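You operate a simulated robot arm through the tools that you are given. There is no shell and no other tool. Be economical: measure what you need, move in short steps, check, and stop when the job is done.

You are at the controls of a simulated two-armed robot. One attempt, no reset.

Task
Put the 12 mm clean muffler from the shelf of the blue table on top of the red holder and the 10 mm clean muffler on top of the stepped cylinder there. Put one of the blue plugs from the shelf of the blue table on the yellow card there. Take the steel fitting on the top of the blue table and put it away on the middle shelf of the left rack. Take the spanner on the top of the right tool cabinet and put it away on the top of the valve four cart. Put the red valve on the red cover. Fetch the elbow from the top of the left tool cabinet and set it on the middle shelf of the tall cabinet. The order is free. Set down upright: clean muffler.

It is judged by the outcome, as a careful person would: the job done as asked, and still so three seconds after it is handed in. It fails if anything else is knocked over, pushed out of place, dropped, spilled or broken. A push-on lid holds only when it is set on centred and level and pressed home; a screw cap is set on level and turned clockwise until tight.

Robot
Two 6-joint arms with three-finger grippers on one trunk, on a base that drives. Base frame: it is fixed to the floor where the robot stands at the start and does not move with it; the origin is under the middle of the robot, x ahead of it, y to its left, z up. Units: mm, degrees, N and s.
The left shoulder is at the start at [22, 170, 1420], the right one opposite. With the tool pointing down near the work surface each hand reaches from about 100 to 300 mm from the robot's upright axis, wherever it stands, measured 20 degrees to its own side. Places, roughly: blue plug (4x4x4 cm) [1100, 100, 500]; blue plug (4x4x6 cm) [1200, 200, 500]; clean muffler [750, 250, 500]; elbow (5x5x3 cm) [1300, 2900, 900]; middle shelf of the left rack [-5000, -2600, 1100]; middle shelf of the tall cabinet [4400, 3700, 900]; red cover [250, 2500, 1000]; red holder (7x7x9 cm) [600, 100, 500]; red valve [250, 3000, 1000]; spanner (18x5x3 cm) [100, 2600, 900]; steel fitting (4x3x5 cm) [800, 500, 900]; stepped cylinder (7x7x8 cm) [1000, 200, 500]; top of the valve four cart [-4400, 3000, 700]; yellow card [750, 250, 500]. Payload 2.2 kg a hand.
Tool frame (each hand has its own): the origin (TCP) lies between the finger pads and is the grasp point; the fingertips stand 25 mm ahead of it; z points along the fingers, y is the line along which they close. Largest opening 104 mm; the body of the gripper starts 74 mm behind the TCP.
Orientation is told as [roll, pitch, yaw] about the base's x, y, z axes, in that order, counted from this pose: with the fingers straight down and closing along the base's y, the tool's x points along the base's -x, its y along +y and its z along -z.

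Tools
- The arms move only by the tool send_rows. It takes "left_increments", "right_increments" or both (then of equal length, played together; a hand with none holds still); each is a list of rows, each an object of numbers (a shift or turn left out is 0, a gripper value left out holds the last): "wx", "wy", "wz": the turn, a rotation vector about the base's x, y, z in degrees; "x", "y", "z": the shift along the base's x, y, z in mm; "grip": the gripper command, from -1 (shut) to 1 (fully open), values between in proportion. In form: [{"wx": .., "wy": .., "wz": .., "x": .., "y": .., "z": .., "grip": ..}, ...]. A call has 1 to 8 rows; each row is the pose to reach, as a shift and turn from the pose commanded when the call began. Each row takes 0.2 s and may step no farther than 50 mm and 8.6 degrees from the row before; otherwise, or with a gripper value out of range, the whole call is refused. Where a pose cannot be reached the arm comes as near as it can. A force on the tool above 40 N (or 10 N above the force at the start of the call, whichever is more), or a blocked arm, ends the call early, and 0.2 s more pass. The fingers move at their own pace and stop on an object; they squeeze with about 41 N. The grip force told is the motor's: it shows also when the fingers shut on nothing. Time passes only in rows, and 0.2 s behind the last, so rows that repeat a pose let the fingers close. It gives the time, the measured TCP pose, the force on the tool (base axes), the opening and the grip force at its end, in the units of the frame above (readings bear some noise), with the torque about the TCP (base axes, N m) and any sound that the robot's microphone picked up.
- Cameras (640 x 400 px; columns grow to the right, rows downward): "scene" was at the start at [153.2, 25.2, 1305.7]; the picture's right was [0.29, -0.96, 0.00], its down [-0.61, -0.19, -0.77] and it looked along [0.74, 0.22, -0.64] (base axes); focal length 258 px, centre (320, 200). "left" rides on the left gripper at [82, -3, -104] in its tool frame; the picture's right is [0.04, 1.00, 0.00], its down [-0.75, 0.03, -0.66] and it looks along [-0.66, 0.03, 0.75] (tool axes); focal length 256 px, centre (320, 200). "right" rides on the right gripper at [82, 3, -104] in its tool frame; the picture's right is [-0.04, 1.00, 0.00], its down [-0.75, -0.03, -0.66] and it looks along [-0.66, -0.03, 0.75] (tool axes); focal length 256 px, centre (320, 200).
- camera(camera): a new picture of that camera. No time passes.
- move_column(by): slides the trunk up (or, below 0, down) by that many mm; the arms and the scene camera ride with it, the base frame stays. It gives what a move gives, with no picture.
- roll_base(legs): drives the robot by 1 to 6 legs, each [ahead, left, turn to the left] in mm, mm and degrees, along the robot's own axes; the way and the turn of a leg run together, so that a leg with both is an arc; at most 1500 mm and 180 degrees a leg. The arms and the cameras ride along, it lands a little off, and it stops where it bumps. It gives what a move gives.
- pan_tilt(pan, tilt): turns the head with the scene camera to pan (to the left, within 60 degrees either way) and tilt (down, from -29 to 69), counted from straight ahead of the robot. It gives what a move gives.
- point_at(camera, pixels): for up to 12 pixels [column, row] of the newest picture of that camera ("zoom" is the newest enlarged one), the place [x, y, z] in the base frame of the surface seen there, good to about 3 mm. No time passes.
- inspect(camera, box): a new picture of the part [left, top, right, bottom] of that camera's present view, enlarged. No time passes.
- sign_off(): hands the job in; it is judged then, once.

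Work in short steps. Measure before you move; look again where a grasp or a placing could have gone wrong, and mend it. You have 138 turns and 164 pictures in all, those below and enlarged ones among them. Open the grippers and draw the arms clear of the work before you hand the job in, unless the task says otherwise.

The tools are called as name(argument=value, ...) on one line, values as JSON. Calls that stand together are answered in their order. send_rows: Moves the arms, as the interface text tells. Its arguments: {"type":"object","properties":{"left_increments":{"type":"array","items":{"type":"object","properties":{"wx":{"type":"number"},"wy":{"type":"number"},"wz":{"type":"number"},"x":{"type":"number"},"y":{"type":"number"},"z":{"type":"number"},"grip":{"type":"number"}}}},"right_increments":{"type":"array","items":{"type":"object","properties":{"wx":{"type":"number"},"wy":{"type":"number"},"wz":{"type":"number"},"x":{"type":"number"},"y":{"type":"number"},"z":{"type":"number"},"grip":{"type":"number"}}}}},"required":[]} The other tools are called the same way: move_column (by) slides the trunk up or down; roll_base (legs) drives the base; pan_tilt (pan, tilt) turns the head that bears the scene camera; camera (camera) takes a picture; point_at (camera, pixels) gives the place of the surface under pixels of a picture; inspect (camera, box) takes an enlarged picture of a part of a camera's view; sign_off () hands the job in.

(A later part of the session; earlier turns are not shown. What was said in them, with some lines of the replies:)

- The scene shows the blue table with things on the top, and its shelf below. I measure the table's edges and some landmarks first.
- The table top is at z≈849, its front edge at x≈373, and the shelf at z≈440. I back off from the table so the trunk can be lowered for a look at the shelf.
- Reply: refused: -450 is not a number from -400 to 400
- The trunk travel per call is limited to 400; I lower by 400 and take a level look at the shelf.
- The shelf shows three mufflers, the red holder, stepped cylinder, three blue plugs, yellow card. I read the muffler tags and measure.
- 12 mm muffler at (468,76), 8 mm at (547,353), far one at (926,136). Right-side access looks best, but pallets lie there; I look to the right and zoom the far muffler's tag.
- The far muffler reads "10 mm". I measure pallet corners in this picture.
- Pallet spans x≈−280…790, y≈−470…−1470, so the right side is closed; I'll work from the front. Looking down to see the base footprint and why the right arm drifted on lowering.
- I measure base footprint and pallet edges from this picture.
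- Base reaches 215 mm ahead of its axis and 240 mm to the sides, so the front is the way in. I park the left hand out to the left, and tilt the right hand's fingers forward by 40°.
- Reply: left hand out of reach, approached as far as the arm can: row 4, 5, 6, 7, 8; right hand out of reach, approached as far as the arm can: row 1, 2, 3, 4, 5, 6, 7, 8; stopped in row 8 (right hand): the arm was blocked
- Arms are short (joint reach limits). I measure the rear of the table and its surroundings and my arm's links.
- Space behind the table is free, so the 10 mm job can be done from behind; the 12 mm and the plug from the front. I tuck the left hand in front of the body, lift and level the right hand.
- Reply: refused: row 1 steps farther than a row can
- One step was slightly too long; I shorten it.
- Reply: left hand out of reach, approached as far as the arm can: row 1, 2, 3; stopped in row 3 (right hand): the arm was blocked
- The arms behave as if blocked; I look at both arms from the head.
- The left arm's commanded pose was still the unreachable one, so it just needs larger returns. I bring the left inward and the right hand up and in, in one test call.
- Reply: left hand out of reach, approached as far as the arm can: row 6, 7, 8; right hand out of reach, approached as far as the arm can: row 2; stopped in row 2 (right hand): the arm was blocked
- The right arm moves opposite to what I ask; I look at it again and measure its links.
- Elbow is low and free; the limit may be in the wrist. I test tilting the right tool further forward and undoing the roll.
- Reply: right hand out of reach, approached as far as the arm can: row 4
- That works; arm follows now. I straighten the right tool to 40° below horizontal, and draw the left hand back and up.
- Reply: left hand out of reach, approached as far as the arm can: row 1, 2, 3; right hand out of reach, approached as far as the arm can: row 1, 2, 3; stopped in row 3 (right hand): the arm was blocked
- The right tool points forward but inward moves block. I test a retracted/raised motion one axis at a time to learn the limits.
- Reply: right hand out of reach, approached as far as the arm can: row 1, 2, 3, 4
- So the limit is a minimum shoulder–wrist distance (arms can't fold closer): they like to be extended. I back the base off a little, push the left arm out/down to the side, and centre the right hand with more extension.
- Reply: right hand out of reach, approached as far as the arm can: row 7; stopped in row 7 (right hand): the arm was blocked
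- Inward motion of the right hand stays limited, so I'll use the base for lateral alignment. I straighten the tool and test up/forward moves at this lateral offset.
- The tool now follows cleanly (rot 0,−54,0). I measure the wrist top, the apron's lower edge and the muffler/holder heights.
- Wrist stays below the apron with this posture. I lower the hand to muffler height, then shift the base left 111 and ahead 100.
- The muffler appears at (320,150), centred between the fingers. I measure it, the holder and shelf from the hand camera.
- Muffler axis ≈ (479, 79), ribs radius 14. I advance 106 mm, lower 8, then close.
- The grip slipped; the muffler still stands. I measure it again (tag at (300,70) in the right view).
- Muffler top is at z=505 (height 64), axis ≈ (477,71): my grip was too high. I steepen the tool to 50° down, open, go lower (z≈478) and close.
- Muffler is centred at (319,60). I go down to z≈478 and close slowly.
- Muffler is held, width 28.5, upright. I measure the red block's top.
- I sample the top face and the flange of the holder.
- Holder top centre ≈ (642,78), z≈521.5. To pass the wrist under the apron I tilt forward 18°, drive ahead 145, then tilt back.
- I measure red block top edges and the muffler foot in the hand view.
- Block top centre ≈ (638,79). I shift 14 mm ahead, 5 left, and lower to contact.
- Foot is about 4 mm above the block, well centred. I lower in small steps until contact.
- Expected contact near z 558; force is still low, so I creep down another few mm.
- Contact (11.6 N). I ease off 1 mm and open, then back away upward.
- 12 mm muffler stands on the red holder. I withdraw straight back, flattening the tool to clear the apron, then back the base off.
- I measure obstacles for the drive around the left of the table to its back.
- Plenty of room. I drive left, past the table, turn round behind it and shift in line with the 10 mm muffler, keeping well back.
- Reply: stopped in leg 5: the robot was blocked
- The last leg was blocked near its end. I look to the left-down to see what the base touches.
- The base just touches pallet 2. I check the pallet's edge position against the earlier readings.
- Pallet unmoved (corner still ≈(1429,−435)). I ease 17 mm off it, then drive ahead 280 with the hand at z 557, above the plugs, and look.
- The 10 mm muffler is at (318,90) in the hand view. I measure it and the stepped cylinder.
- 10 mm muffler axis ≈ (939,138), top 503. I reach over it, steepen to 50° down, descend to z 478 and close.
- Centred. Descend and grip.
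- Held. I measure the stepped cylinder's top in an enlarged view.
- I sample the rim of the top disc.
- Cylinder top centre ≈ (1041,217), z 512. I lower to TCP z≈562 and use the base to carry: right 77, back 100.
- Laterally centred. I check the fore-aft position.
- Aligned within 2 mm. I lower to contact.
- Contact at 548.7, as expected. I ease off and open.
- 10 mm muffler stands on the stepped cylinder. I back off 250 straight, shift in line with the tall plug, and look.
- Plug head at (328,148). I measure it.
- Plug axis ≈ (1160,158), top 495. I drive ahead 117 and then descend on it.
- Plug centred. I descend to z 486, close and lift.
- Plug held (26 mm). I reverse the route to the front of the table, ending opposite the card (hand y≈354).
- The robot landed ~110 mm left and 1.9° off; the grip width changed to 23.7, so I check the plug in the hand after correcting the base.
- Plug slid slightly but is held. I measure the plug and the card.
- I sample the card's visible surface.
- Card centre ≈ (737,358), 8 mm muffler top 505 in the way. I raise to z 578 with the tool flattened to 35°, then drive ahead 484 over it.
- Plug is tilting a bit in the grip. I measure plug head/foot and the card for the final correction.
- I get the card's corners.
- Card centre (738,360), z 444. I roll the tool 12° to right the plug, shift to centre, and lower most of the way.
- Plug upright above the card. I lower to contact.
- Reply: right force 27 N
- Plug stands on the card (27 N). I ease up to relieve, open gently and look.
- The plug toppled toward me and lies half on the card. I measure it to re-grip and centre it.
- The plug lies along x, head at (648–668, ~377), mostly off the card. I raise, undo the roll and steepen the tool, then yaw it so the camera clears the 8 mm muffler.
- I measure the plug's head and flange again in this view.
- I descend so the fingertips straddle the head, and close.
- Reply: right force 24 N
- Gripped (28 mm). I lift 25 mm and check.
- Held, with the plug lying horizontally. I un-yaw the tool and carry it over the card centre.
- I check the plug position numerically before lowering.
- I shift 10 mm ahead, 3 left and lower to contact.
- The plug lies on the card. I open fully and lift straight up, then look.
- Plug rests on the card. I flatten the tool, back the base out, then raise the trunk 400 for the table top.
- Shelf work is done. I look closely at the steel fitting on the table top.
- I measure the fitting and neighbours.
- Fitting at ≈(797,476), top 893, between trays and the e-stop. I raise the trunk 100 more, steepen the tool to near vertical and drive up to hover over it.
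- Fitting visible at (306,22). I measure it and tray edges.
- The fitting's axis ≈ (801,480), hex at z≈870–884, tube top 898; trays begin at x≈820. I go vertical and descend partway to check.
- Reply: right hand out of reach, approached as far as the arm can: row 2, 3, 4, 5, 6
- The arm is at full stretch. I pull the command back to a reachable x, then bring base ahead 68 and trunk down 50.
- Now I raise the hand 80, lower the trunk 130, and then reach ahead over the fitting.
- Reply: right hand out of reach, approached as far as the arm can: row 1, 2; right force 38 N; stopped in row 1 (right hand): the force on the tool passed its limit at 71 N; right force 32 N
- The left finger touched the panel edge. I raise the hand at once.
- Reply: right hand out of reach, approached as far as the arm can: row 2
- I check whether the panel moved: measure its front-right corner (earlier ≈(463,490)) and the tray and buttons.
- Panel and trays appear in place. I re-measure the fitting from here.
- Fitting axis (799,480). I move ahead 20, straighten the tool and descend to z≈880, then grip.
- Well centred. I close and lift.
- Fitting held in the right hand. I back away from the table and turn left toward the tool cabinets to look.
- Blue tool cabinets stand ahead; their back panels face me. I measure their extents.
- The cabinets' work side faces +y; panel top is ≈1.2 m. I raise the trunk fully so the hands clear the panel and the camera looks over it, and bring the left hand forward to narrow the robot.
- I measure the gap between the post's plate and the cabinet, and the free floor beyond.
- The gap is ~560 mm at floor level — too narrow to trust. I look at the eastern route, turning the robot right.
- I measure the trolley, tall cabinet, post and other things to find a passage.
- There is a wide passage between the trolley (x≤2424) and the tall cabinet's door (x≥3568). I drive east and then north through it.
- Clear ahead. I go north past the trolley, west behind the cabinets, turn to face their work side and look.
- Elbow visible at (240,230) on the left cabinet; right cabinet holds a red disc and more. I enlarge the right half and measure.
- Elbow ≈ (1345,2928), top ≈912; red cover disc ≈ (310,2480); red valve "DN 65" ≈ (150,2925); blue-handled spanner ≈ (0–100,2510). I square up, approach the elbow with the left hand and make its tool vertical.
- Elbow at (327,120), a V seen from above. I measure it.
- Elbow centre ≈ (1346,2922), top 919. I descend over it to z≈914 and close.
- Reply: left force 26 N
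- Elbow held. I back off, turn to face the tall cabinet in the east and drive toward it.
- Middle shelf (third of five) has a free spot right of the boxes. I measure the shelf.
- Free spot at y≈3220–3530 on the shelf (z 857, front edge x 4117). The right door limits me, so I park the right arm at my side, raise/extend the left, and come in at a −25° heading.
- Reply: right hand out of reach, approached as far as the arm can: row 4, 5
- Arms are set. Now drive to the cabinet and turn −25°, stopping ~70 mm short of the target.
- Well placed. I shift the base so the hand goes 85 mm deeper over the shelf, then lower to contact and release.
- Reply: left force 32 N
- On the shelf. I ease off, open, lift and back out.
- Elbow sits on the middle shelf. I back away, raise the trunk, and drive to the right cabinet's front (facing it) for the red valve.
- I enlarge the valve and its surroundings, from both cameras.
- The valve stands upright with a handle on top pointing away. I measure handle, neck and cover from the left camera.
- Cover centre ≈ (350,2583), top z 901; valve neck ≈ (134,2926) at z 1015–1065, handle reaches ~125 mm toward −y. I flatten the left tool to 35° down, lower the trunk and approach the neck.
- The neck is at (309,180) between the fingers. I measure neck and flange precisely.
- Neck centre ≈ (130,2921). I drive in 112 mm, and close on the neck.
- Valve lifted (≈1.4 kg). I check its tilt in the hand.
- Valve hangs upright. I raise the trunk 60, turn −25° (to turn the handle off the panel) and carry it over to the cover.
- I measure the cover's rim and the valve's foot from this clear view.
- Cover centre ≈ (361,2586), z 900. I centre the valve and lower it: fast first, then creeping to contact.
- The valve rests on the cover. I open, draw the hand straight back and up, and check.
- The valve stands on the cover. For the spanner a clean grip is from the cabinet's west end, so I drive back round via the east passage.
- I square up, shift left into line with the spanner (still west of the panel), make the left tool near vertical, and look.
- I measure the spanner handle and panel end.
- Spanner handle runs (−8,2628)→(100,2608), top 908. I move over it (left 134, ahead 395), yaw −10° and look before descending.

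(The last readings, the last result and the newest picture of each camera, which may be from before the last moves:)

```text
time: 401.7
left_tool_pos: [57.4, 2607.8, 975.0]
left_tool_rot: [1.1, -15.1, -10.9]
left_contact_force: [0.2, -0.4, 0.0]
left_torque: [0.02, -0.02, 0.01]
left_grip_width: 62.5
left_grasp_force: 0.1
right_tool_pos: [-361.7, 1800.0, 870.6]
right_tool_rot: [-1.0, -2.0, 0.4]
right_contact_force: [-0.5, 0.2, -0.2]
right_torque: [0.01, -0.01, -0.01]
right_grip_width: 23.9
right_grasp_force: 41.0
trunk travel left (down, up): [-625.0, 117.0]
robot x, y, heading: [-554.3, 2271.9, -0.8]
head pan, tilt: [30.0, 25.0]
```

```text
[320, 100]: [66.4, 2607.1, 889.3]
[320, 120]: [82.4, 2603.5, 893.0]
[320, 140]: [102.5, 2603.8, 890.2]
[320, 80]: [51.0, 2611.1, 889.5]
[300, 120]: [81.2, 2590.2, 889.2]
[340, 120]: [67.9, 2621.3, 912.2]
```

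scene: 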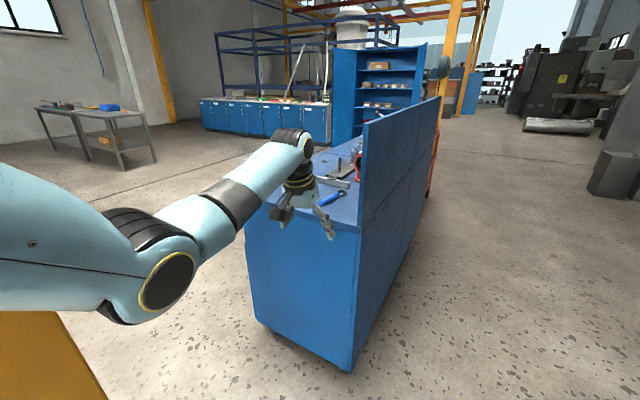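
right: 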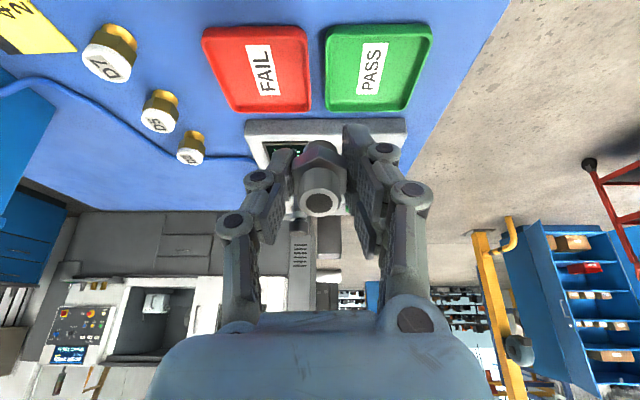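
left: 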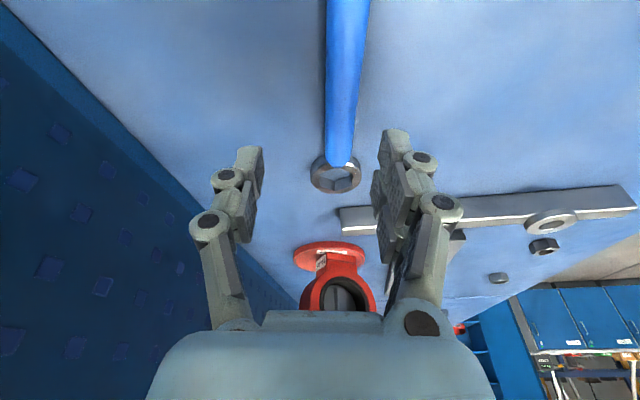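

Handle is ~9 mm left of centre. I correct, descend to z 917, close and lift.

send_rows(left_increments=[{"x": 2, "y": 9}, {"x": 2, "y": 9, "z": -30}, {"x": 2, "y": 9, "z": -57}, {"x": 2, "y": 9, "z": -57, "grip": -0.3}, {"x": 2, "y": 9, "z": -57, "grip": -1}, {"x": 2, "y": 9, "z": -57, "grip": -1}, {"x": 2, "y": 9, "z": -57, "grip": -1}])

send_rows(left_increments=[{"z": 30}, {"z": 70}, {"z": 110}, {"z": 110}])

camera(camera="left")

```text
time: 403.3
left_tool_pos: [60.2, 2618.9, 918.7]
left_tool_rot: [1.3, -15.5, -10.9]
left_contact_force: [3.8, 15.8, 30.8]
left_torque: [0.83, -0.24, -0.05]
left_grip_width: 21.0
left_grasp_force: 40.7
right_tool_pos: [-364.3, 1801.3, 870.8]
right_tool_rot: [-1.1, -2.1, 0.4]
right_contact_force: [-0.5, 0.2, -1.1]
right_torque: [-0.02, 0.01, -0.02]
right_grip_width: 24.1
right_grasp_force: 40.9
trunk travel left (down, up): [-625.0, 117.0]
robot x, y, heading: [-551.4, 2271.5, -0.4]
head pan, tilt: [30.0, 25.0]
```

```text
time: 404.3
left_tool_pos: [59.2, 2612.6, 1027.7]
left_tool_rot: [1.1, -15.0, -10.8]
left_contact_force: [0.8, 0.8, -2.1]
left_torque: [0.02, 0.03, 0.02]
left_grip_width: 21.1
left_grasp_force: 41.1
right_tool_pos: [-361.9, 1800.5, 871.2]
right_tool_rot: [-1.1, -1.9, 0.4]
right_contact_force: [-0.1, -0.4, -1.6]
right_torque: [-0.01, -0.02, 0.03]
right_grip_width: 23.9
right_grasp_force: 41.0
trunk travel left (down, up): [-625.0, 117.0]
robot x, y, heading: [-551.3, 2270.3, -0.8]
head pan, tilt: [30.0, 25.0]
```

```text
35 pictures are left
```

left: 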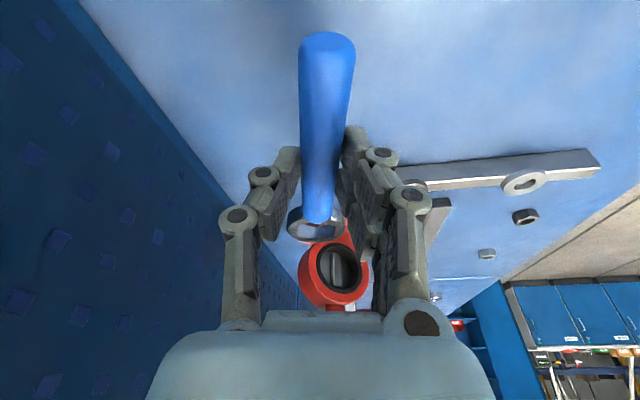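

Spanner held. I back out, move south and turn to face west, then look toward the cart.

roll_base(legs=[[-420, 0, 0], [0, -800, 0], [0, 0, 150]])

pan_tilt(pan=0, tilt=12)

camera(camera="scene")

```text
time: 416.9
left_tool_pos: [-1689.0, 1514.6, 1027.2]
left_tool_rot: [1.1, -15.1, 136.2]
left_contact_force: [-1.1, -1.4, -1.3]
left_torque: [-0.03, -0.02, 0.0]
left_grip_width: 20.5
left_grasp_force: 40.8
right_tool_pos: [-893.9, 1967.1, 870.9]
right_tool_rot: [-1.2, -2.0, 147.5]
right_contact_force: [-0.3, -0.1, -0.9]
right_torque: [-0.01, -0.04, -0.05]
right_grip_width: 23.8
right_grasp_force: 41.0
trunk travel left (down, up): [-625.0, 117.0]
robot x, y, heading: [-991.3, 1472.1, 146.2]
head pan, tilt: [30.0, 25.0]
```

```text
time: 417.8
left_tool_pos: [-1690.1, 1515.2, 1027.9]
left_tool_rot: [0.9, -15.0, 136.3]
left_contact_force: [0.3, -0.2, -2.3]
left_torque: [-0.01, -0.02, 0.05]
left_grip_width: 20.5
left_grasp_force: 41.0
right_tool_pos: [-894.8, 1966.6, 870.8]
right_tool_rot: [-1.0, -2.0, 147.5]
right_contact_force: [-0.4, -1.0, -0.4]
right_torque: [0.01, -0.01, 0.01]
right_grip_width: 23.7
right_grasp_force: 40.7
trunk travel left (down, up): [-625.0, 117.0]
robot x, y, heading: [-989.2, 1468.7, 146.4]
head pan, tilt: [0.0, 12.0]
```

```text
34 pictures are left
```

scene: 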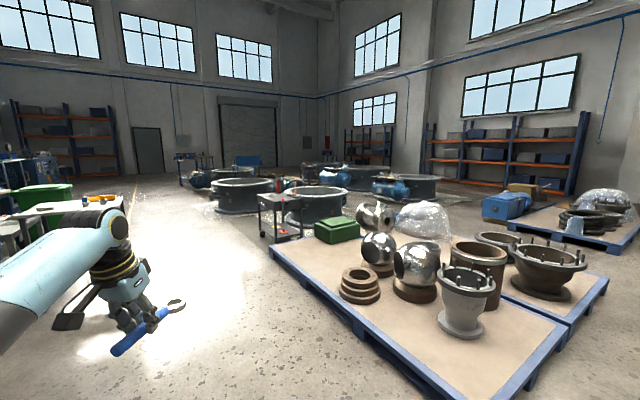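

A small dark cart stands at (283,215). I zoom on it and measure it with the surroundings.

inspect(camera="scene", box=[180, 160, 380, 270])

point_at(camera="scene", pixels=[[283, 196], [262, 196], [300, 193], [276, 242], [265, 235], [300, 237], [272, 250], [243, 210], [60, 205], [200, 230], [440, 395], [60, 130]])

```text
3.20 times, centred on (280, 215) of scene
```

zoom: 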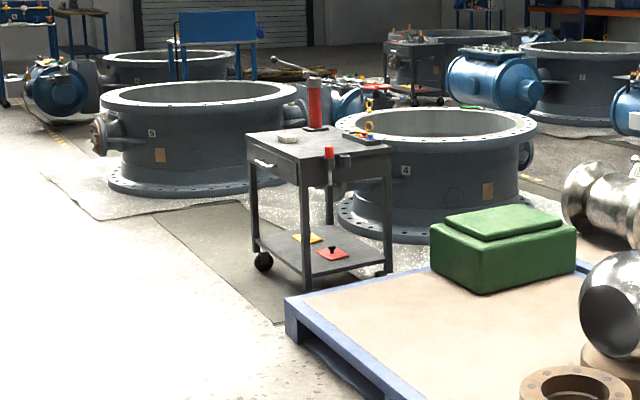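

```text
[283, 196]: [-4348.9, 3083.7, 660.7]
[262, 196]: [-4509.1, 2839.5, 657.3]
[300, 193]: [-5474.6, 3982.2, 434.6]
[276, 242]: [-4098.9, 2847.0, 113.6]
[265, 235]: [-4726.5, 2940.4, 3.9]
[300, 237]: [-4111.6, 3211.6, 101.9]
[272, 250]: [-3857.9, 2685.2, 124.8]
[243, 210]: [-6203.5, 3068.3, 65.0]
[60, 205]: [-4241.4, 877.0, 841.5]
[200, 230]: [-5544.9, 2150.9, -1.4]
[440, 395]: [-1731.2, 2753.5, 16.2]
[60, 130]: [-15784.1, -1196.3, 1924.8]
```

The cart by valve 4: top z≈660, about x −4510…−4100, y 2840…3215. I drive there facing north, stopping short, and look.

roll_base(legs=[[0, 0, -56.4], [330, 0, 0], [0, 1500, 0], [0, 1480, 0], [280, 0, 0]])

pan_tilt(pan=15, tilt=40)

camera(camera="scene")

camera(camera="left")

```text
time: 438.3
left_tool_pos: [-4379.5, 2742.9, 1027.3]
left_tool_rot: [1.0, -14.9, 78.8]
left_contact_force: [-0.3, 0.3, -2.2]
left_torque: [-0.05, -0.01, 0.0]
left_grip_width: 21.0
left_grasp_force: 41.3
right_tool_pos: [-3571.6, 2314.2, 870.8]
right_tool_rot: [-1.0, -2.0, 90.0]
right_contact_force: [-0.3, 0.8, -0.8]
right_torque: [-0.05, -0.01, -0.01]
right_grip_width: 23.2
right_grasp_force: 40.9
trunk travel left (down, up): [-625.0, 117.0]
robot x, y, heading: [-4045.5, 2128.6, 89.0]
head pan, tilt: [0.0, 12.0]
```

```text
time: 439.3
left_tool_pos: [-4380.5, 2741.7, 1026.8]
left_tool_rot: [0.9, -15.0, 78.9]
left_contact_force: [0.4, -0.2, -2.3]
left_torque: [-0.05, 0.01, 0.02]
left_grip_width: 20.6
left_grasp_force: 40.7
right_tool_pos: [-3571.1, 2313.3, 871.3]
right_tool_rot: [-1.0, -1.9, 89.8]
right_contact_force: [0.1, -0.8, -0.4]
right_torque: [-0.04, 0.0, 0.0]
right_grip_width: 23.2
right_grasp_force: 40.6
trunk travel left (down, up): [-625.0, 117.0]
robot x, y, heading: [-4043.9, 2127.0, 88.8]
head pan, tilt: [15.0, 40.0]
```

```text
32 pictures are left
```

scene: 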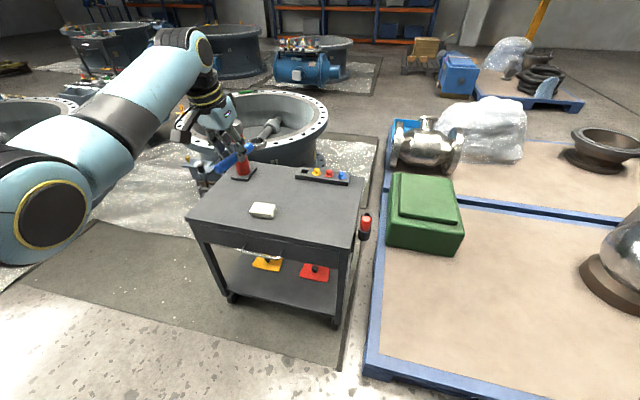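

```text
31 pictures are left
```

left: 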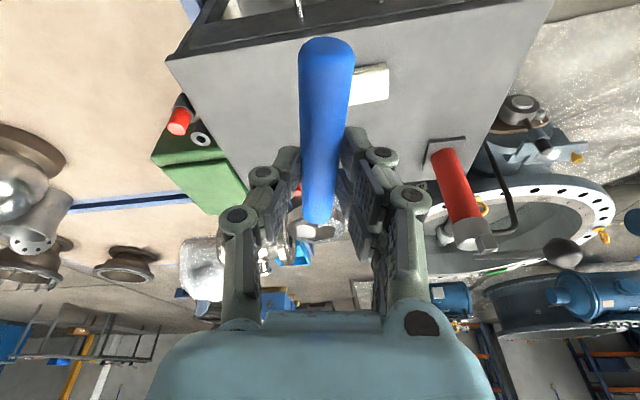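

The cart top is well visible. I measure its corners, the free area and the objects on it.

point_at(camera="scene", pixels=[[190, 218], [338, 247], [360, 182], [262, 210], [252, 206], [274, 208], [310, 215], [245, 175], [300, 178], [345, 185], [285, 195], [320, 230]])

```text
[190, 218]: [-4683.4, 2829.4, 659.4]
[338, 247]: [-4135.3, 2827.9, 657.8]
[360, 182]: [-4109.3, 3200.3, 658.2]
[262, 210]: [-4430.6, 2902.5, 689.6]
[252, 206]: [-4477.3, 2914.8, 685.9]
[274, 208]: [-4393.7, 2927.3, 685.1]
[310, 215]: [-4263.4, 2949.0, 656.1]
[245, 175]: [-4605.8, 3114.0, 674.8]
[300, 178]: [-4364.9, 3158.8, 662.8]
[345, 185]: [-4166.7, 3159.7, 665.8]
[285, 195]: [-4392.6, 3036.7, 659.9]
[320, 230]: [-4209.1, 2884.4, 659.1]
```

Free centre ≈ (−4255,2965), top 658. I move over it with the base, lower the trunk 300, and creep down to contact.

roll_base(legs=[[226, -128, 0]])

move_column(by=-300)

send_rows(left_increments=[{"z": -15}, {"z": -28}, {"z": -33}, {"z": -36}, {"z": -39}, {"z": -42}])

camera(camera="scene")

```text
time: 441.1
left_tool_pos: [-4251.1, 2966.7, 1028.3]
left_tool_rot: [1.1, -15.0, 78.9]
left_contact_force: [-0.4, 0.8, -2.3]
left_torque: [-0.06, 0.07, 0.02]
left_grip_width: 20.8
left_grasp_force: 40.8
right_tool_pos: [-3441.1, 2541.0, 869.8]
right_tool_rot: [-1.0, -1.8, 90.1]
right_contact_force: [0.3, 0.1, -1.2]
right_torque: [-0.04, 0.01, -0.03]
right_grip_width: 23.0
right_grasp_force: 40.5
trunk travel left (down, up): [-625.0, 117.0]
robot x, y, heading: [-3913.3, 2352.0, 89.5]
head pan, tilt: [15.0, 40.0]
```

```text
time: 444.1
left_tool_pos: [-4251.4, 2967.0, 728.0]
left_tool_rot: [1.0, -15.0, 78.9]
left_contact_force: [1.2, 0.2, -2.5]
left_torque: [-0.03, 0.03, 0.02]
left_grip_width: 20.9
left_grasp_force: 41.4
right_tool_pos: [-3440.5, 2540.4, 571.0]
right_tool_rot: [-1.0, -1.9, 90.0]
right_contact_force: [0.0, 0.7, -1.6]
right_torque: [-0.04, 0.0, 0.0]
right_grip_width: 23.0
right_grasp_force: 40.4
trunk travel left (down, up): [-325.0, 417.0]
robot x, y, heading: [-3911.9, 2350.6, 89.4]
head pan, tilt: [15.0, 40.0]
```

```text
time: 445.5
left_tool_pos: [-4251.5, 2967.3, 691.0]
left_tool_rot: [1.3, -15.4, 78.9]
left_contact_force: [-1.7, -2.9, 18.2]
left_torque: [0.53, -0.1, 0.12]
left_grip_width: 21.0
left_grasp_force: 40.5
right_tool_pos: [-3441.3, 2539.8, 570.8]
right_tool_rot: [-1.1, -2.1, 90.1]
right_contact_force: [0.1, 0.7, -0.9]
right_torque: [0.0, 0.02, 0.0]
right_grip_width: 23.1
right_grasp_force: 40.8
trunk travel left (down, up): [-325.0, 417.0]
robot x, y, heading: [-3912.1, 2353.3, 89.2]
head pan, tilt: [15.0, 40.0]
```

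```text
30 pictures are left
```

scene: 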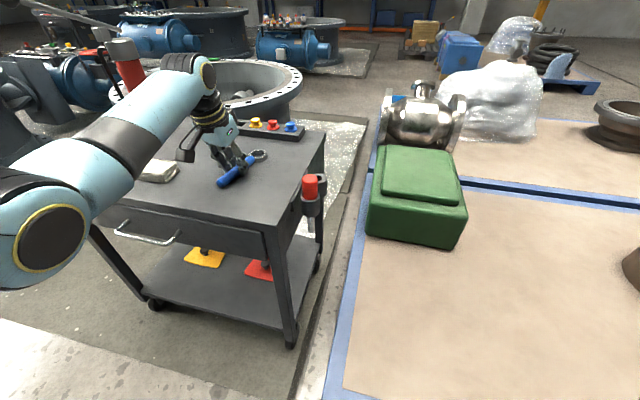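

Contact (18 N). I release, lift by the trunk, back away and turn to face south toward the racks.

send_rows(left_increments=[{"z": 4}, {"z": 4, "grip": -0.3}, {"z": 4, "grip": 0.2}, {"z": 4, "grip": 0.6}, {"z": 10, "grip": 0.6}, {"z": 40, "grip": 0.6}, {"z": 80, "grip": 0.6}])

move_column(by=250)

roll_base(legs=[[-300, 0, 0]])

camera(camera="scene")

roll_base(legs=[[-450, -300, 0], [0, 0, 170]])

pan_tilt(pan=0, tilt=12)

camera(camera="scene")

```text
time: 447.1
left_tool_pos: [-4250.3, 2966.0, 766.3]
left_tool_rot: [1.2, -14.8, 78.9]
left_contact_force: [-0.8, 0.7, 0.4]
left_torque: [0.0, 0.02, 0.01]
left_grip_width: 83.0
left_grasp_force: 0.0
right_tool_pos: [-3441.9, 2539.2, 571.3]
right_tool_rot: [-1.0, -2.0, 90.1]
right_contact_force: [1.2, -0.1, -1.2]
right_torque: [-0.03, 0.03, -0.01]
right_grip_width: 22.8
right_grasp_force: 41.4
trunk travel left (down, up): [-325.0, 417.0]
robot x, y, heading: [-3912.3, 2354.1, 89.2]
head pan, tilt: [15.0, 40.0]
```

```text
time: 449.7
left_tool_pos: [-4252.7, 2966.2, 1015.1]
left_tool_rot: [1.1, -15.0, 78.9]
left_contact_force: [-0.7, 0.3, 0.2]
left_torque: [-0.02, 0.04, 0.01]
left_grip_width: 82.9
left_grasp_force: 0.2
right_tool_pos: [-3441.2, 2540.2, 821.6]
right_tool_rot: [-0.9, -2.0, 90.0]
right_contact_force: [-0.7, 0.0, -1.1]
right_torque: [-0.01, 0.02, -0.01]
right_grip_width: 23.1
right_grasp_force: 41.1
trunk travel left (down, up): [-575.0, 167.0]
robot x, y, heading: [-3915.1, 2354.7, 89.2]
head pan, tilt: [15.0, 40.0]
```

```text
time: 451.8
left_tool_pos: [-4252.8, 2661.0, 1015.8]
left_tool_rot: [1.1, -15.1, 78.3]
left_contact_force: [-0.3, -1.2, 0.4]
left_torque: [0.03, -0.01, -0.01]
left_grip_width: 83.3
left_grasp_force: 0.0
right_tool_pos: [-3446.3, 2227.9, 821.4]
right_tool_rot: [-1.1, -2.0, 89.5]
right_contact_force: [0.0, -0.3, -1.0]
right_torque: [0.01, 0.05, 0.01]
right_grip_width: 22.7
right_grasp_force: 40.6
trunk travel left (down, up): [-575.0, 167.0]
robot x, y, heading: [-3923.1, 2044.7, 88.8]
head pan, tilt: [15.0, 40.0]
```

```text
29 pictures are left
```

scene: 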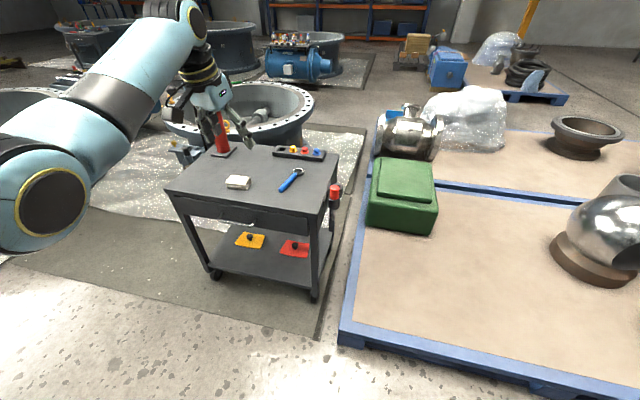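

```text
time: 461.9
left_tool_pos: [-3396.2, 931.4, 1016.5]
left_tool_rot: [1.1, -15.0, -110.2]
left_contact_force: [0.1, 0.2, 0.1]
left_torque: [0.03, -0.01, -0.02]
left_grip_width: 83.4
left_grasp_force: 0.0
right_tool_pos: [-4128.6, 1480.4, 821.2]
right_tool_rot: [-1.0, -2.0, -99.0]
right_contact_force: [0.6, 0.6, -0.9]
right_torque: [0.0, 0.03, -0.01]
right_grip_width: 22.9
right_grasp_force: 41.0
trunk travel left (down, up): [-575.0, 167.0]
robot x, y, heading: [-3634.1, 1591.4, -100.0]
head pan, tilt: [15.0, 40.0]
```

```text
time: 462.8
left_tool_pos: [-3396.4, 932.5, 1016.5]
left_tool_rot: [1.1, -14.9, -110.1]
left_contact_force: [0.2, -0.2, 0.3]
left_torque: [0.0, 0.0, 0.02]
left_grip_width: 83.2
left_grasp_force: 0.1
right_tool_pos: [-4126.8, 1481.3, 818.9]
right_tool_rot: [-1.0, -2.0, -99.1]
right_contact_force: [-0.4, -0.5, -1.6]
right_torque: [0.01, -0.04, -0.02]
right_grip_width: 23.1
right_grasp_force: 40.7
trunk travel left (down, up): [-575.0, 167.0]
robot x, y, heading: [-3631.5, 1594.1, -100.1]
head pan, tilt: [0.0, 12.0]
```

```text
28 pictures are left
```

scene: 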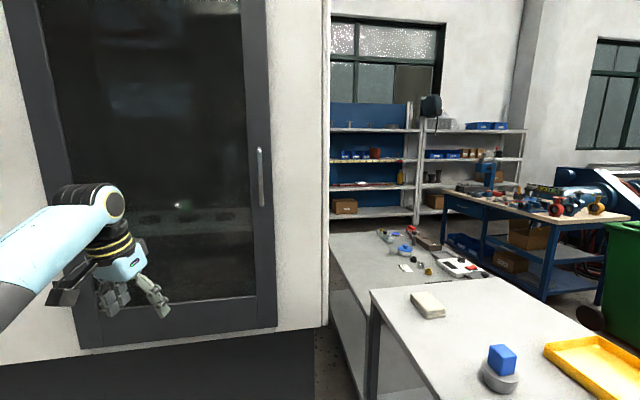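

Spanner lies on the cart top. Ahead are the two racks; I measure shelves of the left rack and obstacles between.

point_at(camera="scene", pixels=[[372, 160], [372, 187], [372, 131], [345, 214], [415, 190], [332, 190], [375, 292], [500, 280], [445, 225], [545, 298], [322, 330], [440, 130]])

inspect(camera="scene", box=[320, 80, 640, 300])

```text
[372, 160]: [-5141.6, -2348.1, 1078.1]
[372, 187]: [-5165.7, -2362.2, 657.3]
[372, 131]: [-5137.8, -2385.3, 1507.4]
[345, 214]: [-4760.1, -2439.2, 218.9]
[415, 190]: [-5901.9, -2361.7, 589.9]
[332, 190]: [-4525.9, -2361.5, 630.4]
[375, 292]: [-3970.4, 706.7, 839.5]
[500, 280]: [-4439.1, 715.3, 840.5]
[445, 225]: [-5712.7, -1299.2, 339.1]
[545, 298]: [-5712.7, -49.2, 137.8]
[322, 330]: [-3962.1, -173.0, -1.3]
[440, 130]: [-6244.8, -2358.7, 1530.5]
```

```text
1.82 times, centred on (480, 190) of scene
```

zoom: 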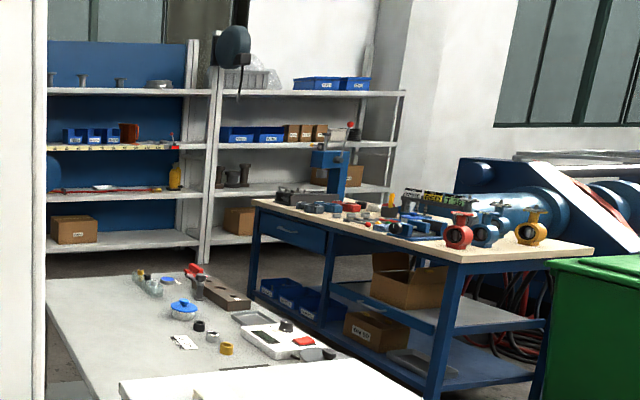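

The left rack's middle shelf is at z≈1078, front edge y≈−2350, but tables lie between. I drive west to see the access lane, and bring the right hand forward meanwhile.

roll_base(legs=[[0, 0, 10], [0, -1450, 0]])

send_rows(right_increments=[{"x": 14, "y": -34, "z": 27}, {"x": 28, "y": -68, "z": 54}, {"x": 42, "y": -102, "z": 81}, {"x": 56, "y": -136, "z": 108}, {"x": 70, "y": -170, "z": 135}, {"x": 84, "y": -204, "z": 162}, {"x": 98, "y": -238, "z": 180}, {"x": 112, "y": -272, "z": 198}])

send_rows(right_increments=[{"x": 12, "y": -34, "z": 15, "wx": -2}, {"x": 24, "y": -68, "z": 30, "wx": -4}, {"x": 36, "y": -102, "z": 45, "wx": -7}, {"x": 48, "y": -136, "z": 60, "wx": -10}, {"x": 60, "y": -165, "z": 75, "wx": -12}])

move_column(by=80)

pan_tilt(pan=8, tilt=20)

camera(camera="scene")

```text
time: 470.9
left_tool_pos: [-4745.4, 959.7, 1016.7]
left_tool_rot: [1.1, -15.0, -96.7]
left_contact_force: [0.4, -0.1, 0.7]
left_torque: [0.02, -0.01, -0.02]
left_grip_width: 83.1
left_grasp_force: 0.0
right_tool_pos: [-5585.4, 1324.0, 821.0]
right_tool_rot: [-1.0, -1.9, -85.6]
right_contact_force: [0.0, -0.2, -1.4]
right_torque: [0.03, 0.04, 0.02]
right_grip_width: 22.7
right_grasp_force: 41.2
trunk travel left (down, up): [-575.0, 167.0]
robot x, y, heading: [-5132.1, 1546.3, -86.5]
head pan, tilt: [0.0, 12.0]
```

```text
time: 472.7
left_tool_pos: [-4745.0, 957.7, 1014.0]
left_tool_rot: [1.0, -14.9, -96.7]
left_contact_force: [-0.3, -1.0, -0.3]
left_torque: [0.0, 0.04, -0.02]
left_grip_width: 83.2
left_grasp_force: 0.1
right_tool_pos: [-5480.1, 1048.4, 1011.6]
right_tool_rot: [-1.1, -2.1, -85.5]
right_contact_force: [0.5, 0.8, -1.2]
right_torque: [0.02, 0.0, 0.0]
right_grip_width: 22.6
right_grasp_force: 40.7
right hand out of reach, approached as far as the arm can: row 8
trunk travel left (down, up): [-575.0, 167.0]
robot x, y, heading: [-5133.3, 1545.6, -86.6]
head pan, tilt: [0.0, 12.0]
```

```text
time: 473.9
left_tool_pos: [-4744.7, 959.8, 1015.6]
left_tool_rot: [1.0, -15.0, -96.7]
left_contact_force: [-0.6, -0.4, -1.2]
left_torque: [-0.05, 0.04, 0.0]
left_grip_width: 83.2
left_grasp_force: 0.0
right_tool_pos: [-5414.9, 885.1, 1087.1]
right_tool_rot: [-2.0, -13.9, -85.4]
right_contact_force: [-0.7, -0.3, -0.5]
right_torque: [0.04, 0.03, 0.03]
right_grip_width: 22.7
right_grasp_force: 40.4
trunk travel left (down, up): [-575.0, 167.0]
robot x, y, heading: [-5130.5, 1547.1, -86.4]
head pan, tilt: [0.0, 12.0]
```

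```text
time: 475.1
left_tool_pos: [-4745.2, 958.8, 1094.2]
left_tool_rot: [1.0, -14.9, -96.7]
left_contact_force: [-0.1, -0.3, -0.1]
left_torque: [0.0, -0.02, -0.02]
left_grip_width: 83.2
left_grasp_force: 0.0
right_tool_pos: [-5417.4, 882.7, 1165.7]
right_tool_rot: [-2.0, -13.9, -85.4]
right_contact_force: [0.3, 0.5, -1.3]
right_torque: [0.01, -0.01, -0.01]
right_grip_width: 22.7
right_grasp_force: 41.2
trunk travel left (down, up): [-655.0, 87.0]
robot x, y, heading: [-5130.2, 1544.4, -86.9]
head pan, tilt: [0.0, 12.0]
```

```text
time: 475.8
left_tool_pos: [-4744.6, 959.1, 1095.1]
left_tool_rot: [1.1, -15.0, -96.7]
left_contact_force: [0.2, 0.5, -1.2]
left_torque: [0.02, 0.01, 0.01]
left_grip_width: 83.1
left_grasp_force: 0.0
right_tool_pos: [-5418.3, 883.0, 1165.2]
right_tool_rot: [-2.0, -13.9, -85.4]
right_contact_force: [-0.3, -0.2, -1.2]
right_torque: [0.0, 0.04, 0.02]
right_grip_width: 22.5
right_grasp_force: 40.7
trunk travel left (down, up): [-655.0, 87.0]
robot x, y, heading: [-5126.3, 1544.7, -86.6]
head pan, tilt: [8.0, 20.0]
```

```text
26 pictures are left
```

scene: 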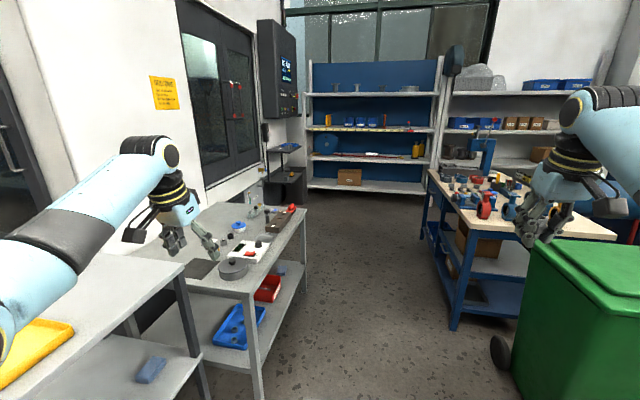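

A lane leads straight to the left rack. I measure its edges and the middle shelf's free places.

point_at(camera="scene", pixels=[[252, 290], [262, 392], [305, 210], [455, 325], [424, 235], [524, 245], [497, 345], [395, 130], [427, 131], [318, 128], [410, 125], [280, 190]])

inspect(camera="scene", box=[295, 80, 455, 170])

```text
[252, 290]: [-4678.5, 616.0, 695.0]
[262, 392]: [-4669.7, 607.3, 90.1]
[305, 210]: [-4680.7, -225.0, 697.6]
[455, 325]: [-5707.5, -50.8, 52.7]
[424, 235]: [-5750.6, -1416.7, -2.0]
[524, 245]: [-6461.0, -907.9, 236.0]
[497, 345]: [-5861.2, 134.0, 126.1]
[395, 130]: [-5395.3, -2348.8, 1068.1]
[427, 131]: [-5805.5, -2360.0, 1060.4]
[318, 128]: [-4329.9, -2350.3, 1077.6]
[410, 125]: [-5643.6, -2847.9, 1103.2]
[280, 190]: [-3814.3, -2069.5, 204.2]
```

```text
4.00 times, centred on (375, 125) of scene
```

zoom: 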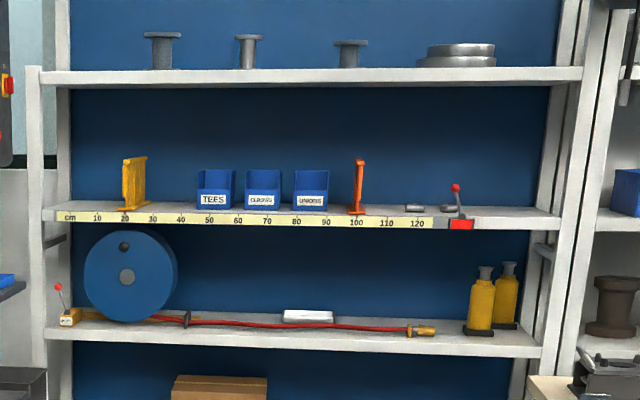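

The middle shelf (z≈1078) has a free gap at x≈−5340 (right of the orange bracket). I drive down the lane and stop short of the rack.

roll_base(legs=[[0, 0, -3.4], [0, 26, 0], [1500, 0, 0], [1350, 0, 0]])

pan_tilt(pan=-10, tilt=15)

camera(camera="scene")

inspect(camera="scene", box=[240, 120, 420, 240])

```text
time: 490.5
left_tool_pos: [-4824.5, -1923.7, 1096.2]
left_tool_rot: [1.1, -15.0, -100.4]
left_contact_force: [0.6, 0.5, -0.4]
left_torque: [0.0, -0.02, -0.01]
left_grip_width: 83.5
left_grasp_force: 0.2
right_tool_pos: [-5498.9, -1955.8, 1165.1]
right_tool_rot: [-2.0, -13.9, -89.2]
right_contact_force: [0.4, 0.4, -1.1]
right_torque: [0.01, 0.0, -0.01]
right_grip_width: 22.2
right_grasp_force: 41.0
trunk travel left (down, up): [-655.0, 87.0]
robot x, y, heading: [-5171.8, -1314.5, -90.2]
head pan, tilt: [8.0, 20.0]
```

```text
time: 491.3
left_tool_pos: [-4824.2, -1923.1, 1096.3]
left_tool_rot: [1.0, -15.1, -100.4]
left_contact_force: [-0.5, -0.5, 1.1]
left_torque: [0.02, 0.03, -0.03]
left_grip_width: 83.1
left_grasp_force: 0.0
right_tool_pos: [-5500.4, -1956.1, 1165.4]
right_tool_rot: [-2.1, -13.9, -89.2]
right_contact_force: [1.3, -0.9, -0.3]
right_torque: [0.03, 0.01, -0.03]
right_grip_width: 22.5
right_grasp_force: 41.0
trunk travel left (down, up): [-655.0, 87.0]
robot x, y, heading: [-5170.5, -1313.8, -90.2]
head pan, tilt: [-10.0, 15.0]
```

```text
24 pictures are left
```

scene: 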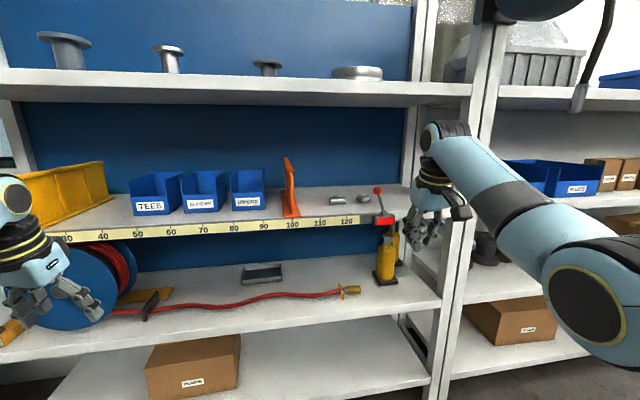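

```text
3.33 times, centred on (330, 180) of scene
```

zoom: 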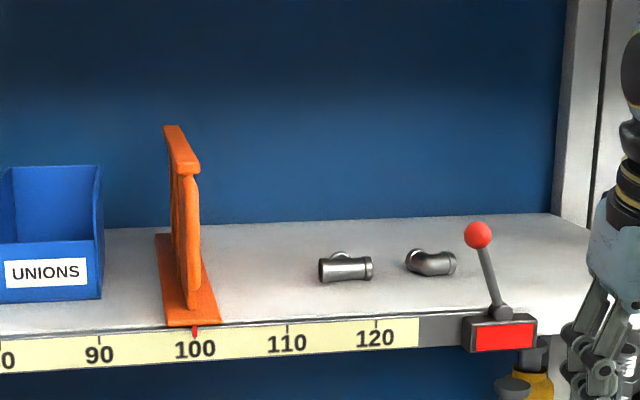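

Steel fittings already lie right of the bracket. I measure the free front area at the 105–120 marks.

point_at(camera="zoom", pixels=[[218, 315], [205, 240], [180, 130], [270, 300], [345, 283], [320, 270], [300, 318], [375, 315], [430, 275], [270, 240], [470, 325], [478, 235]])

```text
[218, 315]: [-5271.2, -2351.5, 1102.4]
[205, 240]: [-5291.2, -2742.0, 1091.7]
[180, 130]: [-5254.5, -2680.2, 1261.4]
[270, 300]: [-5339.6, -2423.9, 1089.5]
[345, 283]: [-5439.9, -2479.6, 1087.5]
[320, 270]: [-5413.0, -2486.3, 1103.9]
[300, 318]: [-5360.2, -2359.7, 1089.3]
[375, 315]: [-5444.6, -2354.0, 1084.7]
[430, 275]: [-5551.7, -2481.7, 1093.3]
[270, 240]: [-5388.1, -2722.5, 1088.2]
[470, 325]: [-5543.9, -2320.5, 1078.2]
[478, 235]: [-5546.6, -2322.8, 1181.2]
```

Shelf z≈1088; free spot (−5355,−2430). I tuck the left hand back, make the right tool vertical, shift left 145, ahead 440, and look.

send_rows(left_increments=[{"x": 12, "y": 35}, {"x": 24, "y": 70}, {"x": 36, "y": 105}, {"x": 48, "y": 140}], right_increments=[{"wx": 3}, {"wx": 6}, {"wx": 9}, {"wx": 11}])

roll_base(legs=[[0, 146, 0], [440, 0, 0]])

camera(camera="right")

camera(camera="scene")

```text
time: 492.3
left_tool_pos: [-4776.0, -1780.8, 1095.7]
left_tool_rot: [1.0, -15.0, -100.3]
left_contact_force: [0.4, 0.3, 0.1]
left_torque: [-0.05, 0.02, 0.03]
left_grip_width: 83.4
left_grasp_force: 0.0
right_tool_pos: [-5498.6, -1954.5, 1166.8]
right_tool_rot: [-1.8, -3.0, -89.1]
right_contact_force: [0.4, 0.7, -1.8]
right_torque: [0.01, 0.01, -0.04]
right_grip_width: 22.2
right_grasp_force: 41.4
trunk travel left (down, up): [-655.0, 87.0]
robot x, y, heading: [-5173.1, -1309.3, -90.3]
head pan, tilt: [-10.0, 15.0]
```

```text
time: 495.9
left_tool_pos: [-4632.8, -2230.9, 1092.8]
left_tool_rot: [1.0, -14.9, -100.1]
left_contact_force: [-0.3, -1.0, -0.3]
left_torque: [0.02, 0.0, -0.02]
left_grip_width: 83.4
left_grasp_force: 0.1
right_tool_pos: [-5356.0, -2406.8, 1166.2]
right_tool_rot: [-1.7, -2.9, -88.8]
right_contact_force: [-0.6, -0.3, -1.5]
right_torque: [0.04, 0.0, -0.02]
right_grip_width: 22.4
right_grasp_force: 40.9
trunk travel left (down, up): [-655.0, 87.0]
robot x, y, heading: [-5028.8, -1763.0, -90.0]
head pan, tilt: [-10.0, 15.0]
```

```text
22 pictures are left
```

right: 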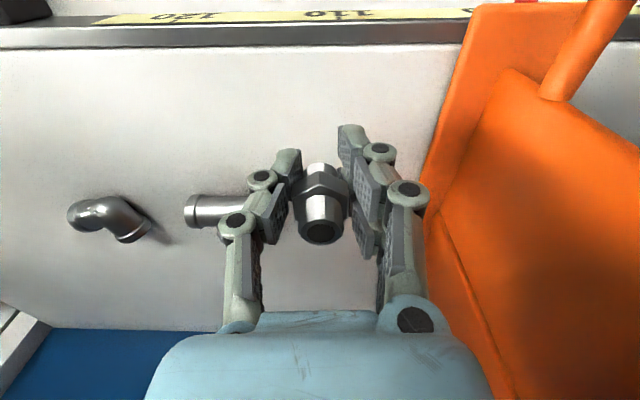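

```text
21 pictures are left
```

scene: 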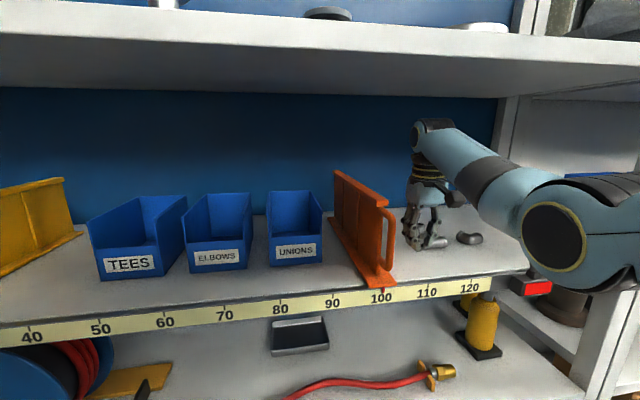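

Fitting hangs nearly upright in the free gap. I lower to contact, open only to ~55 mm, lift, and look.

send_rows(right_increments=[{"z": -20}, {"z": -36}, {"z": -41}, {"z": -44}, {"z": -47}, {"z": -50}, {"z": -53}, {"z": -56}])

inspect(camera="scene", box=[370, 180, 490, 300])

```text
time: 497.7
left_tool_pos: [-4630.9, -2226.9, 1094.5]
left_tool_rot: [0.9, -15.3, -100.1]
left_contact_force: [-0.5, -0.1, 0.5]
left_torque: [0.01, -0.01, 0.0]
left_grip_width: 83.2
left_grasp_force: 0.1
right_tool_pos: [-5351.4, -2405.1, 1115.3]
right_tool_rot: [-1.9, -3.6, -88.7]
right_contact_force: [5.8, -4.4, 36.7]
right_torque: [0.03, -0.38, 0.0]
right_grip_width: 24.2
right_grasp_force: 40.5
trunk travel left (down, up): [-655.0, 87.0]
robot x, y, heading: [-5033.0, -1760.0, -89.8]
head pan, tilt: [-10.0, 15.0]
```

```text
3.33 times, centred on (430, 240) of scene
5 turns are left
```

zoom: 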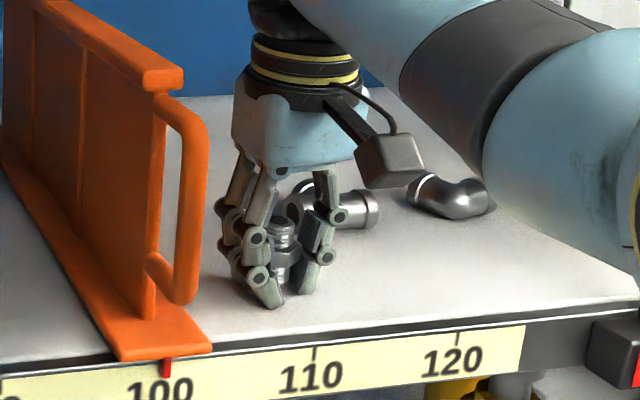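

Contact made on the shelf. I ease up, open to ~55 mm and lift clear.

send_rows(right_increments=[{"z": 5}, {"z": 5, "grip": -0.3}, {"z": 5, "grip": -0.1}, {"z": 5, "grip": 0.05}, {"z": 5, "grip": 0.05}, {"z": 30, "grip": 0.05}, {"z": 65, "grip": 0.05}])

inspect(camera="scene", box=[370, 180, 490, 300])

```text
time: 499.3
left_tool_pos: [-4631.6, -2227.7, 1094.9]
left_tool_rot: [1.0, -15.0, -100.1]
left_contact_force: [0.5, 0.4, 0.5]
left_torque: [-0.04, -0.01, -0.01]
left_grip_width: 83.1
left_grasp_force: 0.0
right_tool_pos: [-5352.7, -2404.2, 1176.7]
right_tool_rot: [-1.8, -3.0, -88.9]
right_contact_force: [-0.2, 0.4, 0.7]
right_torque: [0.02, 0.02, -0.02]
right_grip_width: 54.3
right_grasp_force: 0.1
trunk travel left (down, up): [-655.0, 87.0]
robot x, y, heading: [-5031.2, -1763.7, -89.8]
head pan, tilt: [-10.0, 15.0]
```

```text
3.33 times, centred on (430, 240) of scene
4 turns are left
```

zoom: 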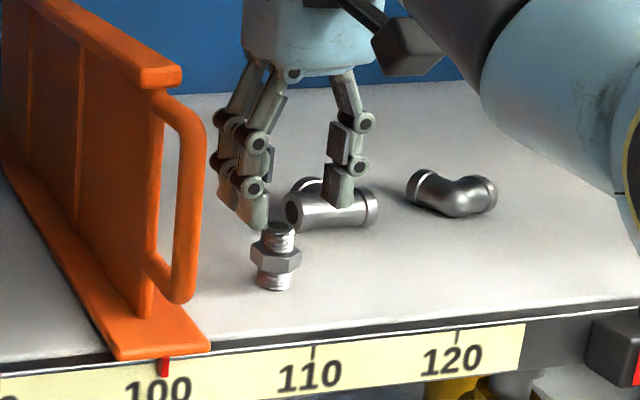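

The fitting stands upright on the middle shelf. I back the robot straight out and open the grippers.

roll_base(legs=[[-450, 0, 0]])

send_rows(right_increments=[{"grip": 1}, {"grip": 1}, {"grip": 1}], left_increments=[{"grip": 1}, {"grip": 1}, {"grip": 1}])

camera(camera="scene")

```text
time: 502.0
left_tool_pos: [-4632.7, -1791.8, 1094.3]
left_tool_rot: [1.1, -15.0, -100.0]
left_contact_force: [-0.9, -0.1, 0.8]
left_torque: [0.0, -0.01, 0.02]
left_grip_width: 83.2
left_grasp_force: 0.1
right_tool_pos: [-5353.7, -1968.0, 1176.5]
right_tool_rot: [-1.8, -2.9, -88.6]
right_contact_force: [-0.7, 0.1, -0.4]
right_torque: [-0.04, 0.02, 0.0]
right_grip_width: 54.5
right_grasp_force: 0.1
trunk travel left (down, up): [-655.0, 87.0]
robot x, y, heading: [-5031.3, -1326.7, -89.7]
head pan, tilt: [-10.0, 15.0]
```

```text
time: 502.8
left_tool_pos: [-4633.1, -1792.2, 1094.8]
left_tool_rot: [1.1, -15.0, -100.0]
left_contact_force: [-0.6, -0.2, -0.6]
left_torque: [-0.03, 0.02, -0.01]
left_grip_width: 104.1
left_grasp_force: 0.0
right_tool_pos: [-5353.8, -1967.3, 1175.5]
right_tool_rot: [-1.8, -2.9, -88.5]
right_contact_force: [-0.2, 0.5, -0.6]
right_torque: [-0.05, 0.03, 0.01]
right_grip_width: 104.1
right_grasp_force: 0.0
trunk travel left (down, up): [-655.0, 87.0]
robot x, y, heading: [-5031.6, -1327.3, -89.9]
head pan, tilt: [-10.0, 15.0]
```

```text
18 pictures are left
3 turns are left
```

scene: 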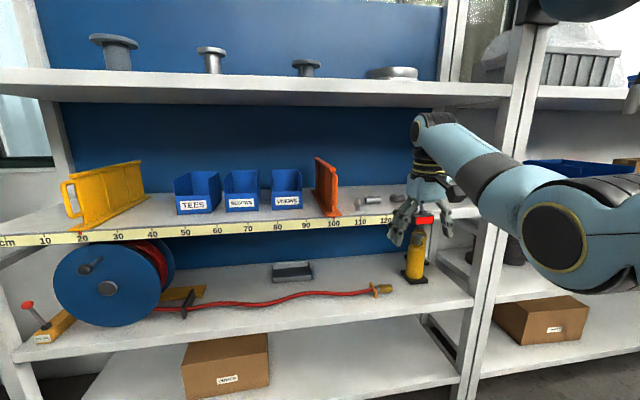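

All items are set, both grippers are open and the arms are clear of the work; I hand the job in.

sign_off()

```text
The job is handed in.
```

I placed all seven items where you asked and handed the job in, with both grippers open and the arms clear. These three things may count against it:
- **Blue plug:** it toppled when I first released it. It now lies on its side on the yellow card, and the card shifted about 20 mm.
- **Table top:** while reaching for the steel fitting, a finger pressed on the control panel at up to 71 N. My measurements afterwards showed the panel and trays had not visibly moved.
- **Pallet:** the base was blocked next to the second pallet behind the table. The pallet was still in place when I measured it.
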